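You operate a simulated robot arm through the tools that you are given. There is no shell and no other tool. Be economical: measure what you need, move in short steps, check, and stop when the job is done.

Carry out the task below with a simulated robot arm. There is one attempt and no reset: what you move stays moved.

TASK
Take the yellow duster and leave it on the orange tile. Then fetch the blue block and set it in the black bowl.
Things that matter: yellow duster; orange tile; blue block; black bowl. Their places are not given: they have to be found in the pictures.

It is judged by the outcome, as a careful person would: the job done as asked, and still so three seconds after it is handed in. It fails if anything else is knocked over, pushed out of place, dropped, spilled or broken.

THE ROBOT
A 7-joint arm with a two-finger parallel gripper, fixed in place. Base frame: the origin is at the foot of the arm, x ahead of it, y to its left, z up; the work surface is at about z = 0. Lengths are in cm, angles in rad, forces in N, time in s.
With the tool pointing down near the work surface it reaches from about 24 to 62 cm from the base axis. Its first joint turns from -1.152 to 1.152 rad. Payload 2.6 kg.
Tool frame: the origin (TCP) lies between the finger pads and is the grasp point; the fingertips stand 3 cm ahead of it; z points along the fingers, y is the line along which they close. The gripper opens to 9.4 cm. The fingers are 2.8 cm wide and 1 cm thick; the gripper's body (5 by 9.6 cm) begins 5.5 cm behind the TCP.
Orientation is that of the tool frame in the base frame, as a unit quaternion [x, y, z, w]. With the fingers straight down and closing along the base's y, the tool's x points along the base's -x, its y along +y and its z along -z.

THE INTERFACE
- The arm moves only by the tool servo_tool. Its argument "series" is text: rows parted by semicolons, each of 7 numbers parted by spaces: the shift along the tool's x, y, z in cm, then the turn, a rotation vector about the tool's x, y, z in rad, then the opening in per cent of the stroke, from 0 (shut) to 100 (fully open). In form: tx ty tz rx ry rz hand; .... A call has 1 to 20 rows; each row shifts and turns the commanded pose from where the row before left it, along the tool's axes as they then stand. A row lasts 0.2 s, in which the tool goes at most 5 cm and 0.15 rad; a call with a longer step from one row to the next is refused whole, and so is a gripper value outside its range. A pose out of reach is approached as far as the arm can. The call stops where the force on the tool passes 40 N (or 10 N more than at its start, if that is more) or the arm is blocked; 0.2 s more then pass. The fingers move at their own pace (about 7.2 cm/s each) and stop on an object; they squeeze with about 42 N. The grip force told is the motor's: it shows also when the fingers shut on nothing. Time passes only in rows, and 0.2 s behind the last, so rows that do not move let the fingers close. It gives the time, the measured TCP pose, the force on the tool (base axes), the opening and the grip force at its end, in the units of the frame above (readings bear some noise).
- Cameras (640 x 400 px; columns grow to the right, rows downward): "scene" is fixed at [1.77, 42.76, 54.99]; the picture's right is [-0.89, -0.46, 0.00], its down [-0.32, 0.63, -0.71] and it looks along [0.32, -0.63, -0.70] (base axes); focal length 317 px, centre (320, 200). "wrist" rides on the gripper at [-3.7, 0, -5.8] in the tool frame; the picture's right is [0.00, -1.00, 0.00], its down [0.97, 0.00, -0.24] and it looks along [0.24, 0.00, 0.97] (tool axes); focal length 218 px, centre (320, 200).
- capture(camera): a new picture of that camera. No time passes.
- pixel_to_xyz(camera, pixels): there is no depth. For up to 12 entries [column, row, z] of the newest picture of that camera ("zoom" is the newest enlarged one), the place [x, y] in the base frame at which the ray of that pixel passes the height z, good to about 0.2 cm. No time passes.
- close_up(camera, box): a new picture of the part [left, top, right, bottom] of that camera's present view, enlarged. No time passes.
- close_job(): hands the job in; it is judged then, once.

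Work in short steps. Measure before you move; look again where a grasp or a placing could have gone wrong, and mend it. You have 80 turns and 46 pictures in all, the two below and enlarged ones among them. Open the gripper and draw the arm clear of the work before you hand the job in, unless the task says otherwise; then end with one line.

The tools are called after "Emit:" as name(argument=value, ...) on one line, values as JSON. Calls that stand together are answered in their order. servo_tool: Moves the arm, as the interface text tells. Its arguments: {"type":"object","properties":{"series":{"type":"string"}},"required":["series"]} The other tools are called the same way: capture (camera) takes a picture; pixel_to_xyz (camera, pixels) gives the place at which the rays of pixels pass given heights; close_up (camera, box) takes an enlarged picture of a part of a camera's view; close_job () hands the job in.

At the start:

```text
time: 0.0
ee_pos: [40.68, 9.79, 27.12]
orientation: [0.0, 1.0, 0.0, 0.0]
force: [0.4, -0.2, 0.7]
width: 9.39
grip_force: 0.1
```

scene: 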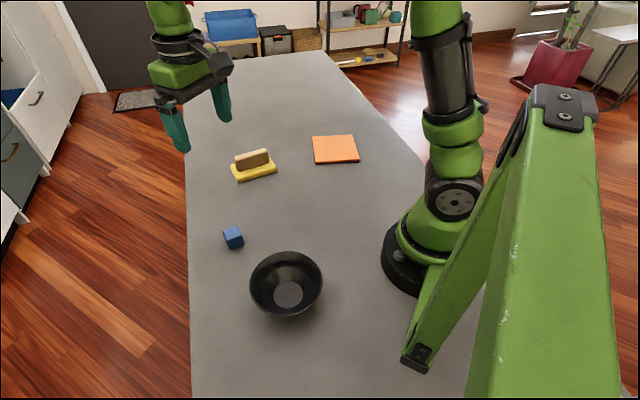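
wrist: 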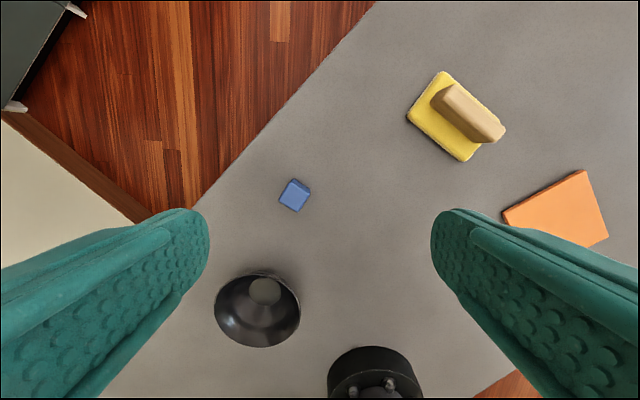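

The scene shows the duster near (253,165), the tile near (335,149), the block near (233,237) and the bowl near (287,285). I'll enlarge the view and measure them.

Emit:
close_up(camera="scene", box=[210, 120, 370, 220])

Emit:
pixel_to_xyz(camera="scene", pixels=[[314, 137, 1], [353, 135, 1], [359, 160, 1], [315, 163, 1], [234, 229, 3], [285, 285, 1], [250, 285, 5], [322, 285, 5], [286, 252, 5]])

Emit:
pixel_to_xyz(camera="wrist", pixels=[[293, 194, 2.5], [443, 72, 1.5], [408, 117, 1.5], [465, 161, 1.5], [445, 90, 5], [500, 132, 5], [265, 290, 0.5], [215, 308, 5], [300, 310, 5], [503, 212, 1], [585, 171, 1], [608, 238, 1]])

```text
4.00 times, centred on (290, 170) of scene
```

zoom: 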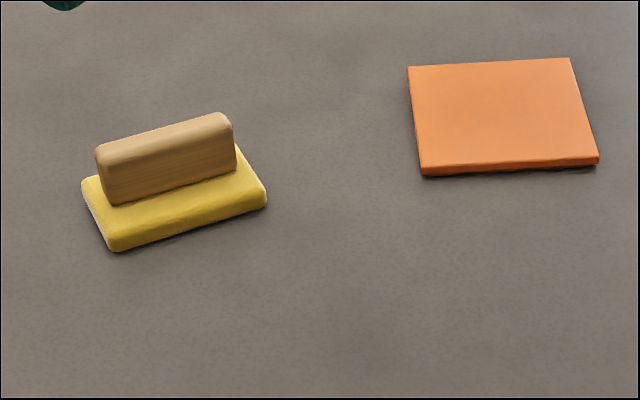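

```text
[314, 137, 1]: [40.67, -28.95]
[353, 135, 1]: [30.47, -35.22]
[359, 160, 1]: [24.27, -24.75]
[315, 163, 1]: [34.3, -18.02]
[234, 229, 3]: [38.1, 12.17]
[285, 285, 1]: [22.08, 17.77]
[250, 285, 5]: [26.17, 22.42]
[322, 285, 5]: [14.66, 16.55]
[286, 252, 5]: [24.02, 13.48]
```

```text
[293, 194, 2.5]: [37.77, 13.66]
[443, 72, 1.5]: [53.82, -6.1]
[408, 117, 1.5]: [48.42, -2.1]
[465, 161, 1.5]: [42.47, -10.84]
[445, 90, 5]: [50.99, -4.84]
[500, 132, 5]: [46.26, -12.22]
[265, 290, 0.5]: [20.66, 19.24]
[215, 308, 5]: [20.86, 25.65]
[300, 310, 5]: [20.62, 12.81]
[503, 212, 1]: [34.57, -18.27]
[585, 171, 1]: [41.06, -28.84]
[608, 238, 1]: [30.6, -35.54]
```

Duster: centre is about (48.1,-8.5) with its long axis at about 56°. Tile: centre about (32.4,-26.8). I'll move above the duster, turn the gripper across the handle and look again.

Emit:
servo_tool(series="-1.24 -3.05 1.5 0 0 0 100;-1.24 -3.05 1.5 0 0 0 100;-1.24 -3.05 1.5 0 0 0 100;-1.24 -3.05 1.5 0 0 0 100;-1.24 -3.05 1.5 0 0 0 100;-1.24 -3.05 1.5 0 0 0 100;0 0 0 0 0 -0.14 100;0 0 0 0 0 -0.14 100;0 0 0 0 0 -0.14 100;0 0 0 0 0 -0.14 100;0 0 0 0 0 -0.14 100;0 0 0 0 0 -0.14 100;0 0 0 0 0 -0.14 100;0 0 0 0 0 0 100")

Emit:
capture(camera="wrist")

```text
time: 3.0
ee_pos: [48.03, -8.47, 18.28]
orientation: [-0.472, 0.882, 0.0, 0.001]
force: [0.4, 0.0, 0.3]
width: 9.38
grip_force: 0.0
```

```text
42 pictures are left
```

wrist: 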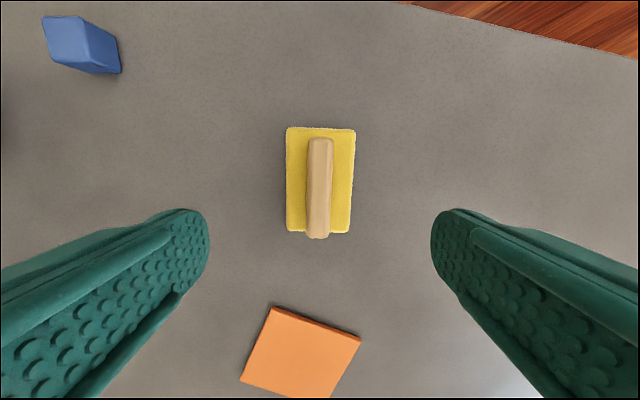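

The handle is aligned with the gripper. I'll find its height by comparing both cameras.

Emit:
pixel_to_xyz(camera="wrist", pixels=[[320, 139, 4], [317, 234, 4], [320, 139, 5], [317, 234, 5], [320, 139, 6], [317, 234, 6], [287, 128, 1.5], [355, 130, 1.5], [350, 233, 1.5], [287, 230, 1.5]])

Emit:
pixel_to_xyz(camera="zoom", pixels=[[102, 152, 4], [227, 118, 4], [102, 152, 5], [227, 118, 5], [102, 152, 6], [227, 118, 6]])

```text
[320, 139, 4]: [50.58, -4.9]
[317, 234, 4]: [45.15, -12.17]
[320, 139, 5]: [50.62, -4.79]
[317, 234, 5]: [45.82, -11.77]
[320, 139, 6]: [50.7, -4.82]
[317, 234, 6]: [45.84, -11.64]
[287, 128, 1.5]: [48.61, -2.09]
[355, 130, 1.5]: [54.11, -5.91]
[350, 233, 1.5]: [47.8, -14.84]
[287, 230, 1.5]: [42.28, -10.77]
```

```text
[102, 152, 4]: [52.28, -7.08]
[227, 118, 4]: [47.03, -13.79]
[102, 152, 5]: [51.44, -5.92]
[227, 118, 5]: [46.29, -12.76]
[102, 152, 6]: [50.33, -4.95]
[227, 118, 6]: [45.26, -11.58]
```

The handle's top is at about z=5.7 and its centre at about (48.2,-8.4). I'll go down to TCP z=5.6 and shut the gripper.

Emit:
servo_tool(series="-0.15 -0.1 2.5 0 0 0 100;0 0 2.5 0 0 0 100;0 0 2.5 0 0 0 100;0 0 2 0 0 0 100;0 0 2 0 0 0 100;0 0 1.2 0 0 0 100;0 0 0 0 0 0 100")

Emit:
capture(camera="wrist")

```text
time: 4.6
ee_pos: [48.3, -8.42, 5.34]
orientation: [-0.47, 0.883, 0.0, 0.0]
force: [-0.7, 0.4, -0.1]
width: 9.38
grip_force: 0.0
```

```text
41 pictures are left
```

wrist: 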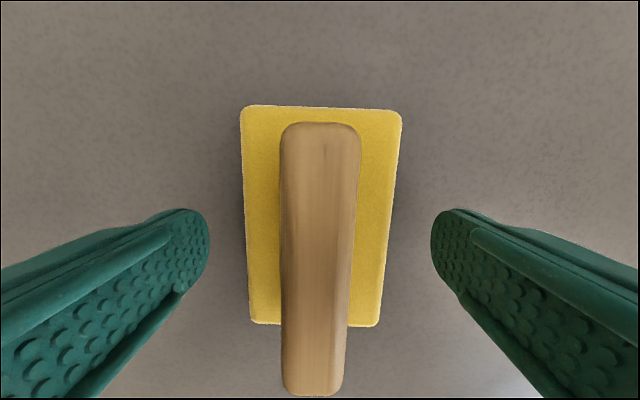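

The gripper is well centred. I'll raise it slightly so the tips clear the yellow base, then shut it.

Emit:
servo_tool(series="0 0 -0.3 0 0 0 100;0 0 0 0 0 0 0;0 0 0 0 0 0 0;0 0 0 0 0 0 0;0 0 0 0 0 0 0")

Emit:
capture(camera="wrist")

```text
time: 5.8
ee_pos: [48.33, -8.3, 5.62]
orientation: [-0.471, 0.882, 0.0, 0.0]
force: [0.1, 0.9, 1.1]
width: 2.57
grip_force: 42.0
```

```text
40 pictures are left
```

wrist: 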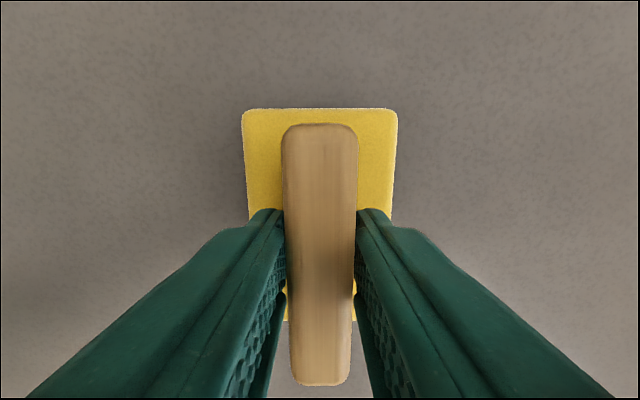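

The handle is gripped (width 2.57). I'll lift, turn by -24° to match the tile's edges, and carry it over the tile.

Emit:
servo_tool(series="0 0 -2 0 0 0 0;0 0 -3 0 0 0 0;0 0 -3 0 0 0 0;0 0 0 0 0 0.141 0;0 0 0 0 0 0.141 0;0 0 0 0 0 0.14 0;2.918 -0.919 0 0 0 0 0;2.918 -0.919 0 0 0 0 0;2.918 -0.919 0 0 0 0 0;2.918 -0.919 0 0 0 0 0;2.918 -0.919 0 0 0 0 0;2.918 -0.919 0 0 0 0 0;2.918 -0.919 0 0 0 0 0;2.918 -0.919 0 0 0 0 0;0 0 0 0 0 0 0")

Emit:
capture(camera="wrist")

Emit:
capture(camera="scene")

```text
time: 9.0
ee_pos: [32.34, -27.03, 13.7]
orientation: [-0.276, 0.961, 0.0, 0.0]
force: [-0.1, 0.1, 0.2]
width: 2.55
grip_force: 41.9
```

```text
39 pictures are left
```

wrist: 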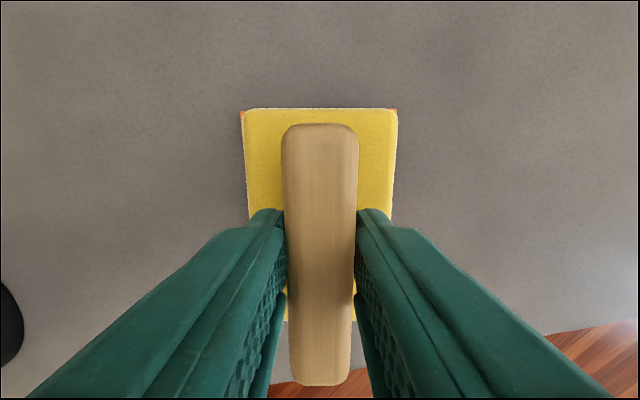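

```text
38 pictures are left
```

scene: 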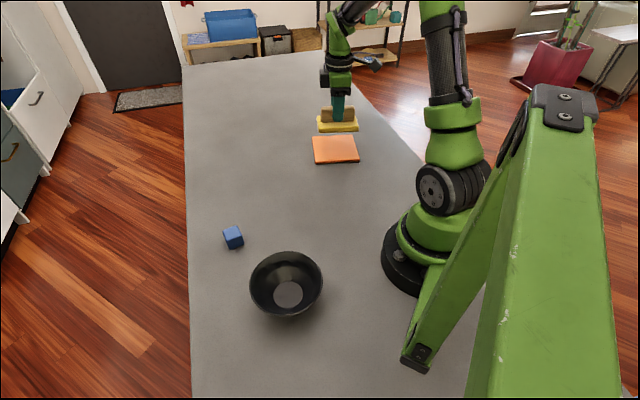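

The two orange tile corners show evenly on either side of the duster (240,115) and (395,112), so it's centred and aligned. I'll lower it to z≈7.

Emit:
servo_tool(series="0 0 2.5 0 0 0 0;0 0 2.5 0 0 0 0;0 0 1.4 0 0 0 0;0 0 0 0 0 0 0")

Emit:
close_up(camera="scene", box=[280, 80, 400, 180])

Emit:
capture(camera="wrist")

```text
time: 10.0
ee_pos: [32.36, -27.07, 7.32]
orientation: [-0.275, 0.962, 0.0, 0.0]
force: [0.4, 0.2, -1.0]
width: 2.56
grip_force: 42.6
```

```text
4.00 times, centred on (340, 130) of scene
```

zoom: 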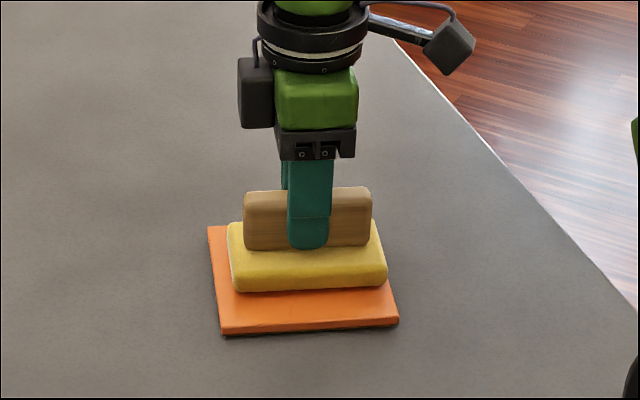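

```text
36 pictures are left
```

wrist: 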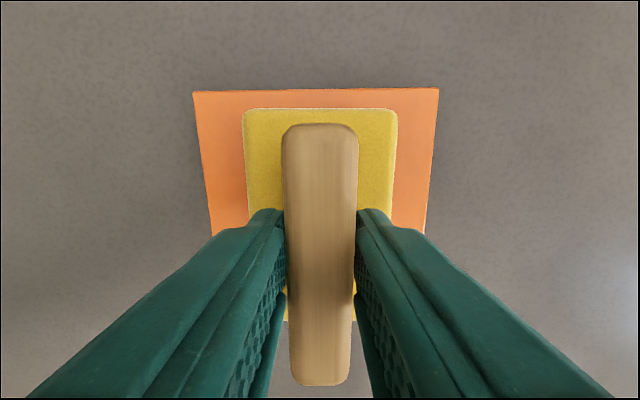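

The margins look good all round. I'll ease down to contact.

Emit:
servo_tool(series="0 0 0.3 0 0 0 0;0 0 0.2 0 0 0 0;0 0 0.15 0 0 0 0;0 0 0 0 0 0 0")

```text
time: 11.1
ee_pos: [32.55, -27.26, 6.91]
orientation: [-0.274, 0.962, -0.001, 0.001]
force: [-2.5, 2.4, 5.3]
width: 2.57
grip_force: 41.9
stopped in row 4: the force on the tool passed its limit (the readings are from after the stop); the commanded pose is now the measured one
```

Contact at z=6.91. I'll open the fingers gradually.

Emit:
servo_tool(series="0 0 0 0 0 0 35;0 0 0 0 0 0 60;0 0 0 0 0 0 100;0 0 0 0 0 0 100;0 0 0 0 0 0 100")

Emit:
close_up(camera="scene", box=[280, 80, 400, 180])

```text
time: 12.3
ee_pos: [32.53, -27.09, 6.88]
orientation: [-0.274, 0.962, -0.001, 0.001]
force: [1.1, 0.1, -0.2]
width: 9.39
grip_force: 0.1
```

```text
4.00 times, centred on (340, 130) of scene
```

zoom: 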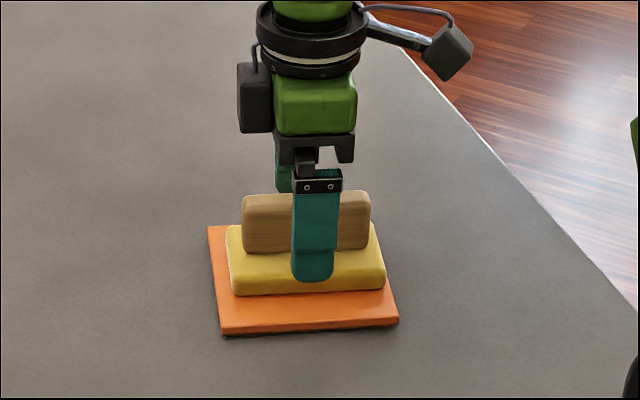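

The duster rests on the tile and is released. I'll rise straight up and travel above the blue block near (38,13).

Emit:
servo_tool(series="0 0 -2 0 0 0 100;0 0 -4 0 0 0 100;0 0 -4 0 0 0 100;0 0 -3 0 0 0 100;-2.57 3.11 0 0 0 0 100;-2.57 3.11 0 0 0 0 100;-2.57 3.11 0 0 0 0 100;-2.57 3.11 0 0 0 0 100;-2.57 3.11 0 0 0 0 100;-2.57 3.11 0 0 0 0 100;-2.57 3.11 0 0 0 0 100;-2.57 3.11 0 0 0 0 100;-2.57 3.11 0 0 0 0 100;-2.57 3.11 0 0 0 0 100;0 0 0 0 0 0 100")

Emit:
capture(camera="wrist")

Emit:
close_up(camera="scene", box=[280, 80, 400, 180])

```text
time: 15.5
ee_pos: [37.68, 13.13, 19.96]
orientation: [-0.274, 0.962, -0.001, 0.002]
force: [0.0, -0.6, 0.3]
width: 9.4
grip_force: 0.1
```

```text
34 pictures are left
```

wrist: 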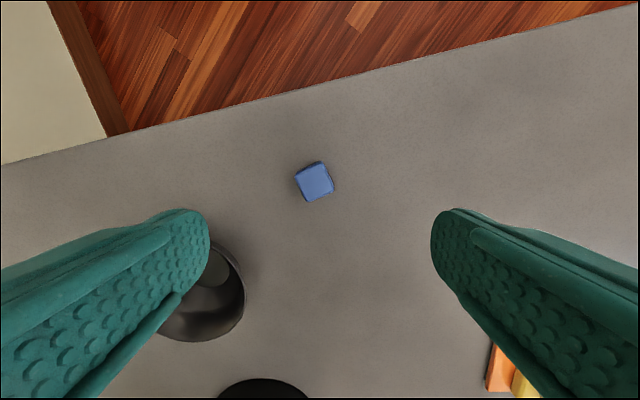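

```text
4.00 times, centred on (340, 130) of scene
```

zoom: 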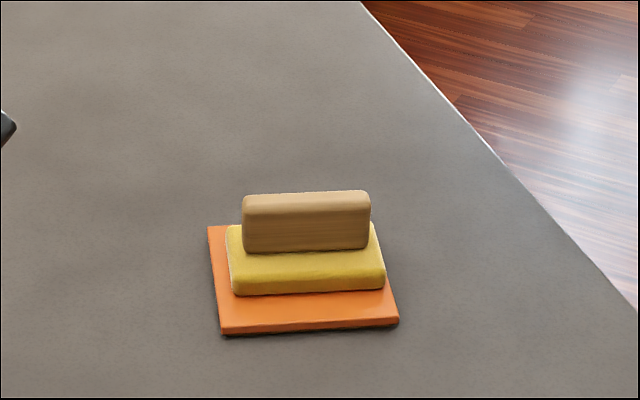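

The duster sits fully on the tile. Next I'll enlarge the block for its edges.

Emit:
close_up(camera="wrist", box=[274, 157, 354, 207])

Emit:
close_up(camera="scene", box=[200, 210, 280, 260])

```text
8.00 times, centred on (314, 182) of wrist
```

zoom: 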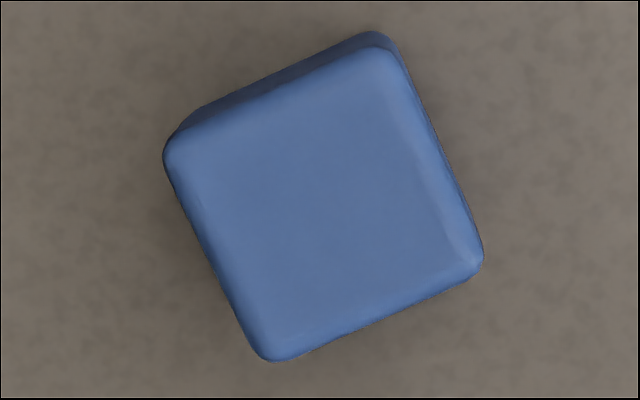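

```text
8.00 times, centred on (240, 235) of scene
```

zoom: 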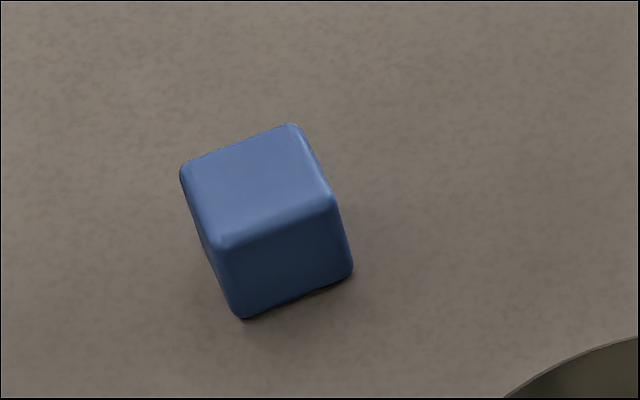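

Emit:
pixel_to_xyz(camera="wrist", pixels=[[314.6, 182.6, 2], [314.6, 182.6, 3], [314.6, 182.6, 4], [295.3, 174.5, 3], [306.8, 201.4, 3]])

Emit:
pixel_to_xyz(camera="zoom", pixels=[[258, 185, 2], [258, 185, 3], [258, 185, 4]])

```text
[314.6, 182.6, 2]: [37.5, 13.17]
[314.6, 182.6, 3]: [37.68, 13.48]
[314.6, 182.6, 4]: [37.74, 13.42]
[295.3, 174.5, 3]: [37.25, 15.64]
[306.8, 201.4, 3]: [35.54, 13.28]
```

```text
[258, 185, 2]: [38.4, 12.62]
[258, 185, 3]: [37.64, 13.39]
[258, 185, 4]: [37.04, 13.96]
```

The block is 3 cm high with its centre at (37.65,13.4), and it's turned 23.5° from the tool. I'll turn the gripper, descend to z≈4.2 and check.

Emit:
servo_tool(series="0 0 0 0 0 -0.137 100;0 0 0 0 0 -0.137 100;0 0 0 0 0 -0.136 100;-0.22 0.15 0 0 0 0 100;0 0 3 0 0 0 100;0 0 3 0 0 0 100;0 0 3 0 0 0 100;0 0 3 0 0 0 100;0 0 2 0 0 0 100;0 0 1.3 0 0 0 100;0 0 0.2 0 0 0 100;0 0 0 0 0 0 100")

Emit:
capture(camera="wrist")

```text
time: 18.1
ee_pos: [37.92, 13.0, 3.99]
orientation: [-0.464, 0.886, -0.002, 0.0]
force: [-0.2, 0.7, 0.2]
width: 9.39
grip_force: 0.1
```

```text
30 pictures are left
```

wrist: 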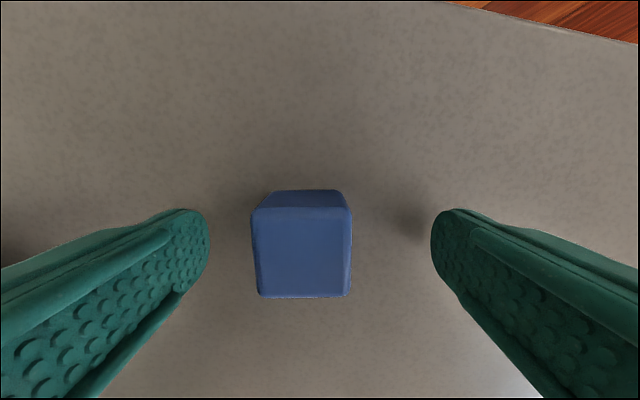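

The block is centred at column 302, so I'll shift 0.5 cm along +y of the tool, shut, and lift slightly.

Emit:
servo_tool(series="0 0.5 0 0 0 0 100;0 0 0 0 0 0 100;0 0 0 0 0 0 0;0 0 0 0 0 0 0;0 0 0 0 0 0 0;0 0 0 0 0 0 0;0 0 -2 0 0 0 0;0 0 -4 0 0 0 0;0 0 -4 0 0 0 0;0 0 -3 0 0 0 0;0 0 0 0 0 0 0")

Emit:
capture(camera="wrist")

Emit:
capture(camera="scene")

```text
time: 20.5
ee_pos: [37.25, 13.18, 17.24]
orientation: [-0.465, 0.885, -0.001, 0.001]
force: [0.7, 0.3, 0.9]
width: 3.26
grip_force: 42.4
```

```text
29 pictures are left
```

wrist: 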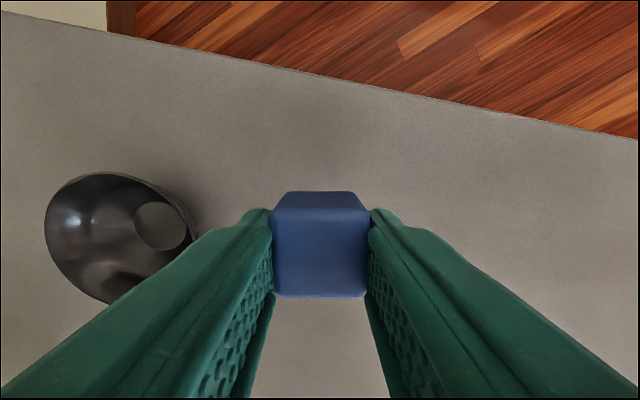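

```text
28 pictures are left
```

scene: 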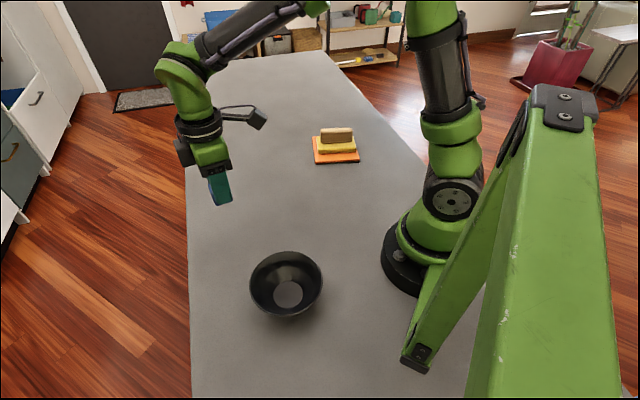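

The block is held (width 3.26). I'll measure the bowl's floor and rim.

Emit:
pixel_to_xyz(camera="wrist", pixels=[[160, 226, 0.5], [160, 226, 1], [44, 228, 6], [133, 226, 0.7], [187, 226, 0.7]])

Emit:
pixel_to_xyz(camera="scene", pixels=[[288, 294, 0.5], [288, 294, 1], [249, 284, 6], [322, 284, 6], [284, 251, 6], [288, 318, 6], [272, 294, 0.7], [304, 294, 0.7]])

Emit:
close_up(camera="scene", box=[230, 235, 342, 335])

```text
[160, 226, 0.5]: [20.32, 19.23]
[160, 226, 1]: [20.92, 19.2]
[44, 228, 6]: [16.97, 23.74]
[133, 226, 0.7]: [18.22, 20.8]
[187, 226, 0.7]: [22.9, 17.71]
```

```text
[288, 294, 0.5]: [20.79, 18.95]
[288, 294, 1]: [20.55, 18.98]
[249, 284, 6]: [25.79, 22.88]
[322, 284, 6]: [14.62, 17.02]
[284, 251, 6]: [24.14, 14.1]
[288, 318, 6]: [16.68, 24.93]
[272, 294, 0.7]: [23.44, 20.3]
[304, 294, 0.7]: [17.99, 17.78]
```

```text
4.00 times, centred on (286, 285) of scene
```

zoom: 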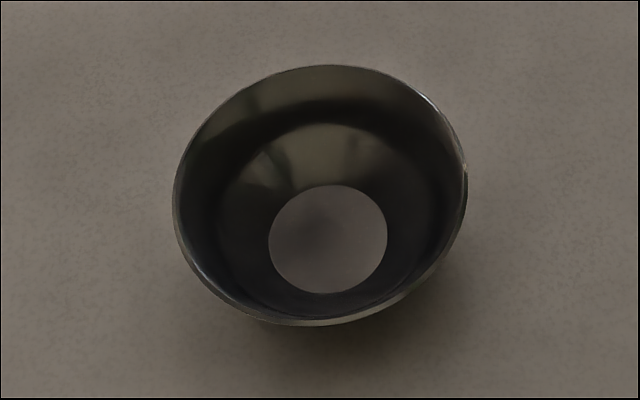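

The bowl's floor centre is about (20.6,19.1) and its rim centre is about (20.4,19.5). I'll carry the block above it, at height.

Emit:
servo_tool(series="0.753 2.852 0 0 0 0 0;0.753 2.852 0 0 0 0 0;0.753 2.852 0 0 0 0 0;0.753 2.852 0 0 0 0 0;0.753 2.852 0 0 0 0 0;0.753 2.852 0 0 0 0 0;0 0 0 0 0 0 0;0 0 0 0 0 0 0")

Emit:
capture(camera="wrist")

Emit:
capture(camera="scene")

```text
time: 22.3
ee_pos: [20.83, 19.35, 17.46]
orientation: [-0.464, 0.886, -0.002, 0.0]
force: [0.1, 0.5, 0.1]
width: 3.24
grip_force: 42.0
```

```text
26 pictures are left
```

wrist: 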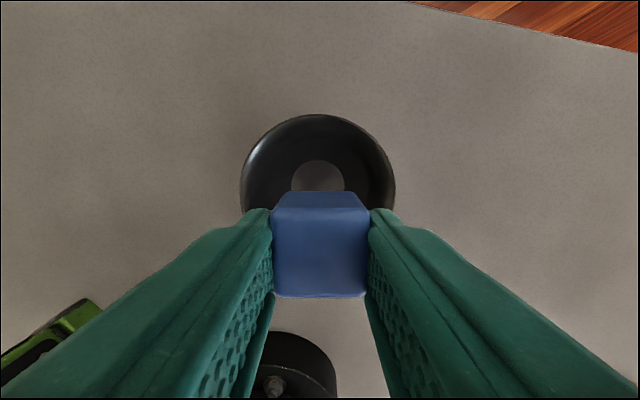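

```text
25 pictures are left
```

scene: 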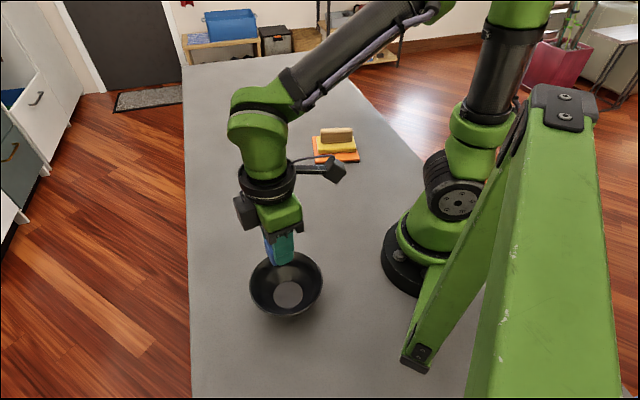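

The bowl is centred under the block (column 318). I'll descend most of the way and check.

Emit:
servo_tool(series="0.1 0 2.5 0 0 0 0;0 0 2.5 0 0 0 0;0 0 2.5 0 0 0 0;0 0 2 0 0 0 0;0 0 1.3 0 0 0 0;0 0 1 0 0 0 0;0 0 0 0 0 0 0")

Emit:
capture(camera="wrist")

Emit:
close_up(camera="scene", box=[230, 235, 342, 335])

```text
time: 23.9
ee_pos: [20.9, 19.34, 5.43]
orientation: [-0.464, 0.886, -0.001, 0.001]
force: [0.1, -0.1, 0.4]
width: 3.26
grip_force: 41.8
```

```text
24 pictures are left
```

wrist: 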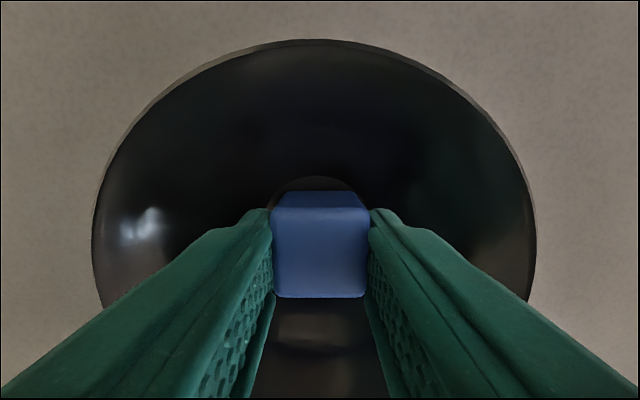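

```text
4.00 times, centred on (286, 285) of scene
```

zoom: 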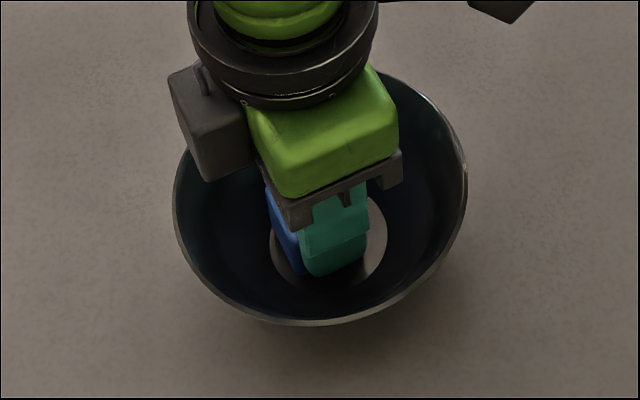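

The block is over the bowl's floor. I'll ease down in small steps.

Emit:
servo_tool(series="0 0 0.15 0 0 0 0;0 0 0.15 0 0 0 0;0 0 0.15 0 0 0 0;0 0 0 0 0 0 0")

```text
time: 24.9
ee_pos: [20.91, 19.38, 4.99]
orientation: [-0.464, 0.886, -0.002, 0.001]
force: [0.3, -0.1, 1.0]
width: 3.25
grip_force: 42.2
```

Emit:
servo_tool(series="0 0 0.12 0 0 0 0;0 0 0.12 0 0 0 0;0 0 0 0 0 0 0")

```text
time: 25.7
ee_pos: [20.93, 19.48, 4.83]
orientation: [-0.465, 0.885, -0.002, 0.003]
force: [-1.8, -3.0, 34.9]
width: 3.24
grip_force: 42.1
```

The block has touched the floor (35 N upward). I'll release with a small opening and then rise straight up.

Emit:
servo_tool(series="0 0 -0.1 0 0 0 0;0 0 0 0 0 0 38;0 0 0 0 0 0 42;0 0 0 0 0 0 43;0 0 -1 0 0 0 43;0 0 -2 0 0 0 43;0 0 -4 0 0 0 43;0 0 -4 0 0 0 43;0 0 -4 0 0 0 43;0 0 0 0 0 0 43")

Emit:
capture(camera="wrist")

Emit:
capture(camera="scene")

```text
time: 27.9
ee_pos: [20.61, 19.31, 19.95]
orientation: [-0.465, 0.886, 0.0, 0.001]
force: [0.3, 0.2, -0.3]
width: 4.04
grip_force: 0.0
```

```text
22 pictures are left
```

wrist: 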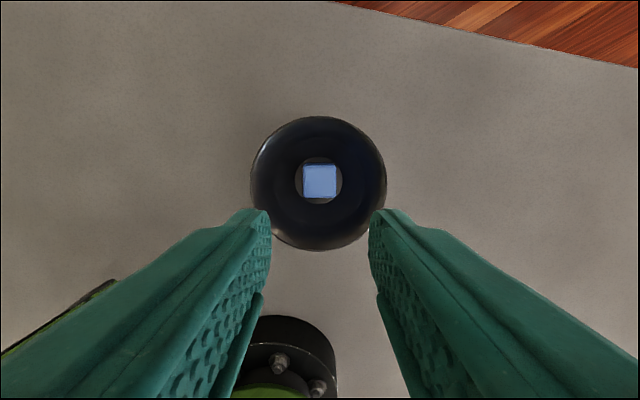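

```text
21 pictures are left
```

scene: 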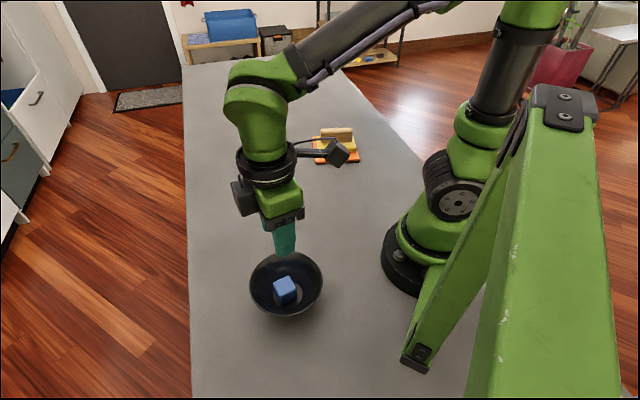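

The block sits flat in the bowl and the bowl hasn't moved. I'll draw the arm clear with the gripper open.

Emit:
servo_tool(series="0 0 -3 0 0 0 100;-1 -3.5 0 0 0 0 100;-1 -3.5 0 0 0 0 100;-1 -3.5 0 0 0 0 100;-1 -3.5 0 0 0 0 100;-1 -3.5 0 0 0 0 100;0 0 0 0 0 0 100")

Emit:
capture(camera="scene")

```text
time: 29.5
ee_pos: [38.13, 13.63, 23.19]
orientation: [-0.464, 0.886, -0.001, 0.001]
force: [-0.3, 0.0, 0.7]
width: 9.39
grip_force: 0.1
```

```text
20 pictures are left
```

scene: 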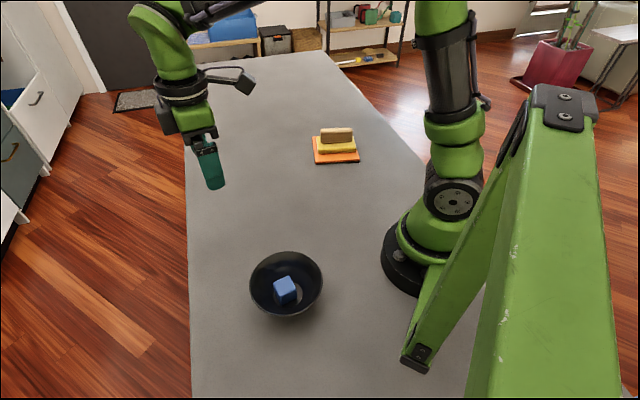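

The picture shows the duster on the tile, the block in the bowl and the arm clear, so I'm handing in.

Emit:
close_job()

```text
The job is handed in.
```

The yellow duster is on the orange tile and the blue block is in the black bowl; nothing else was moved, and the job is handed in.
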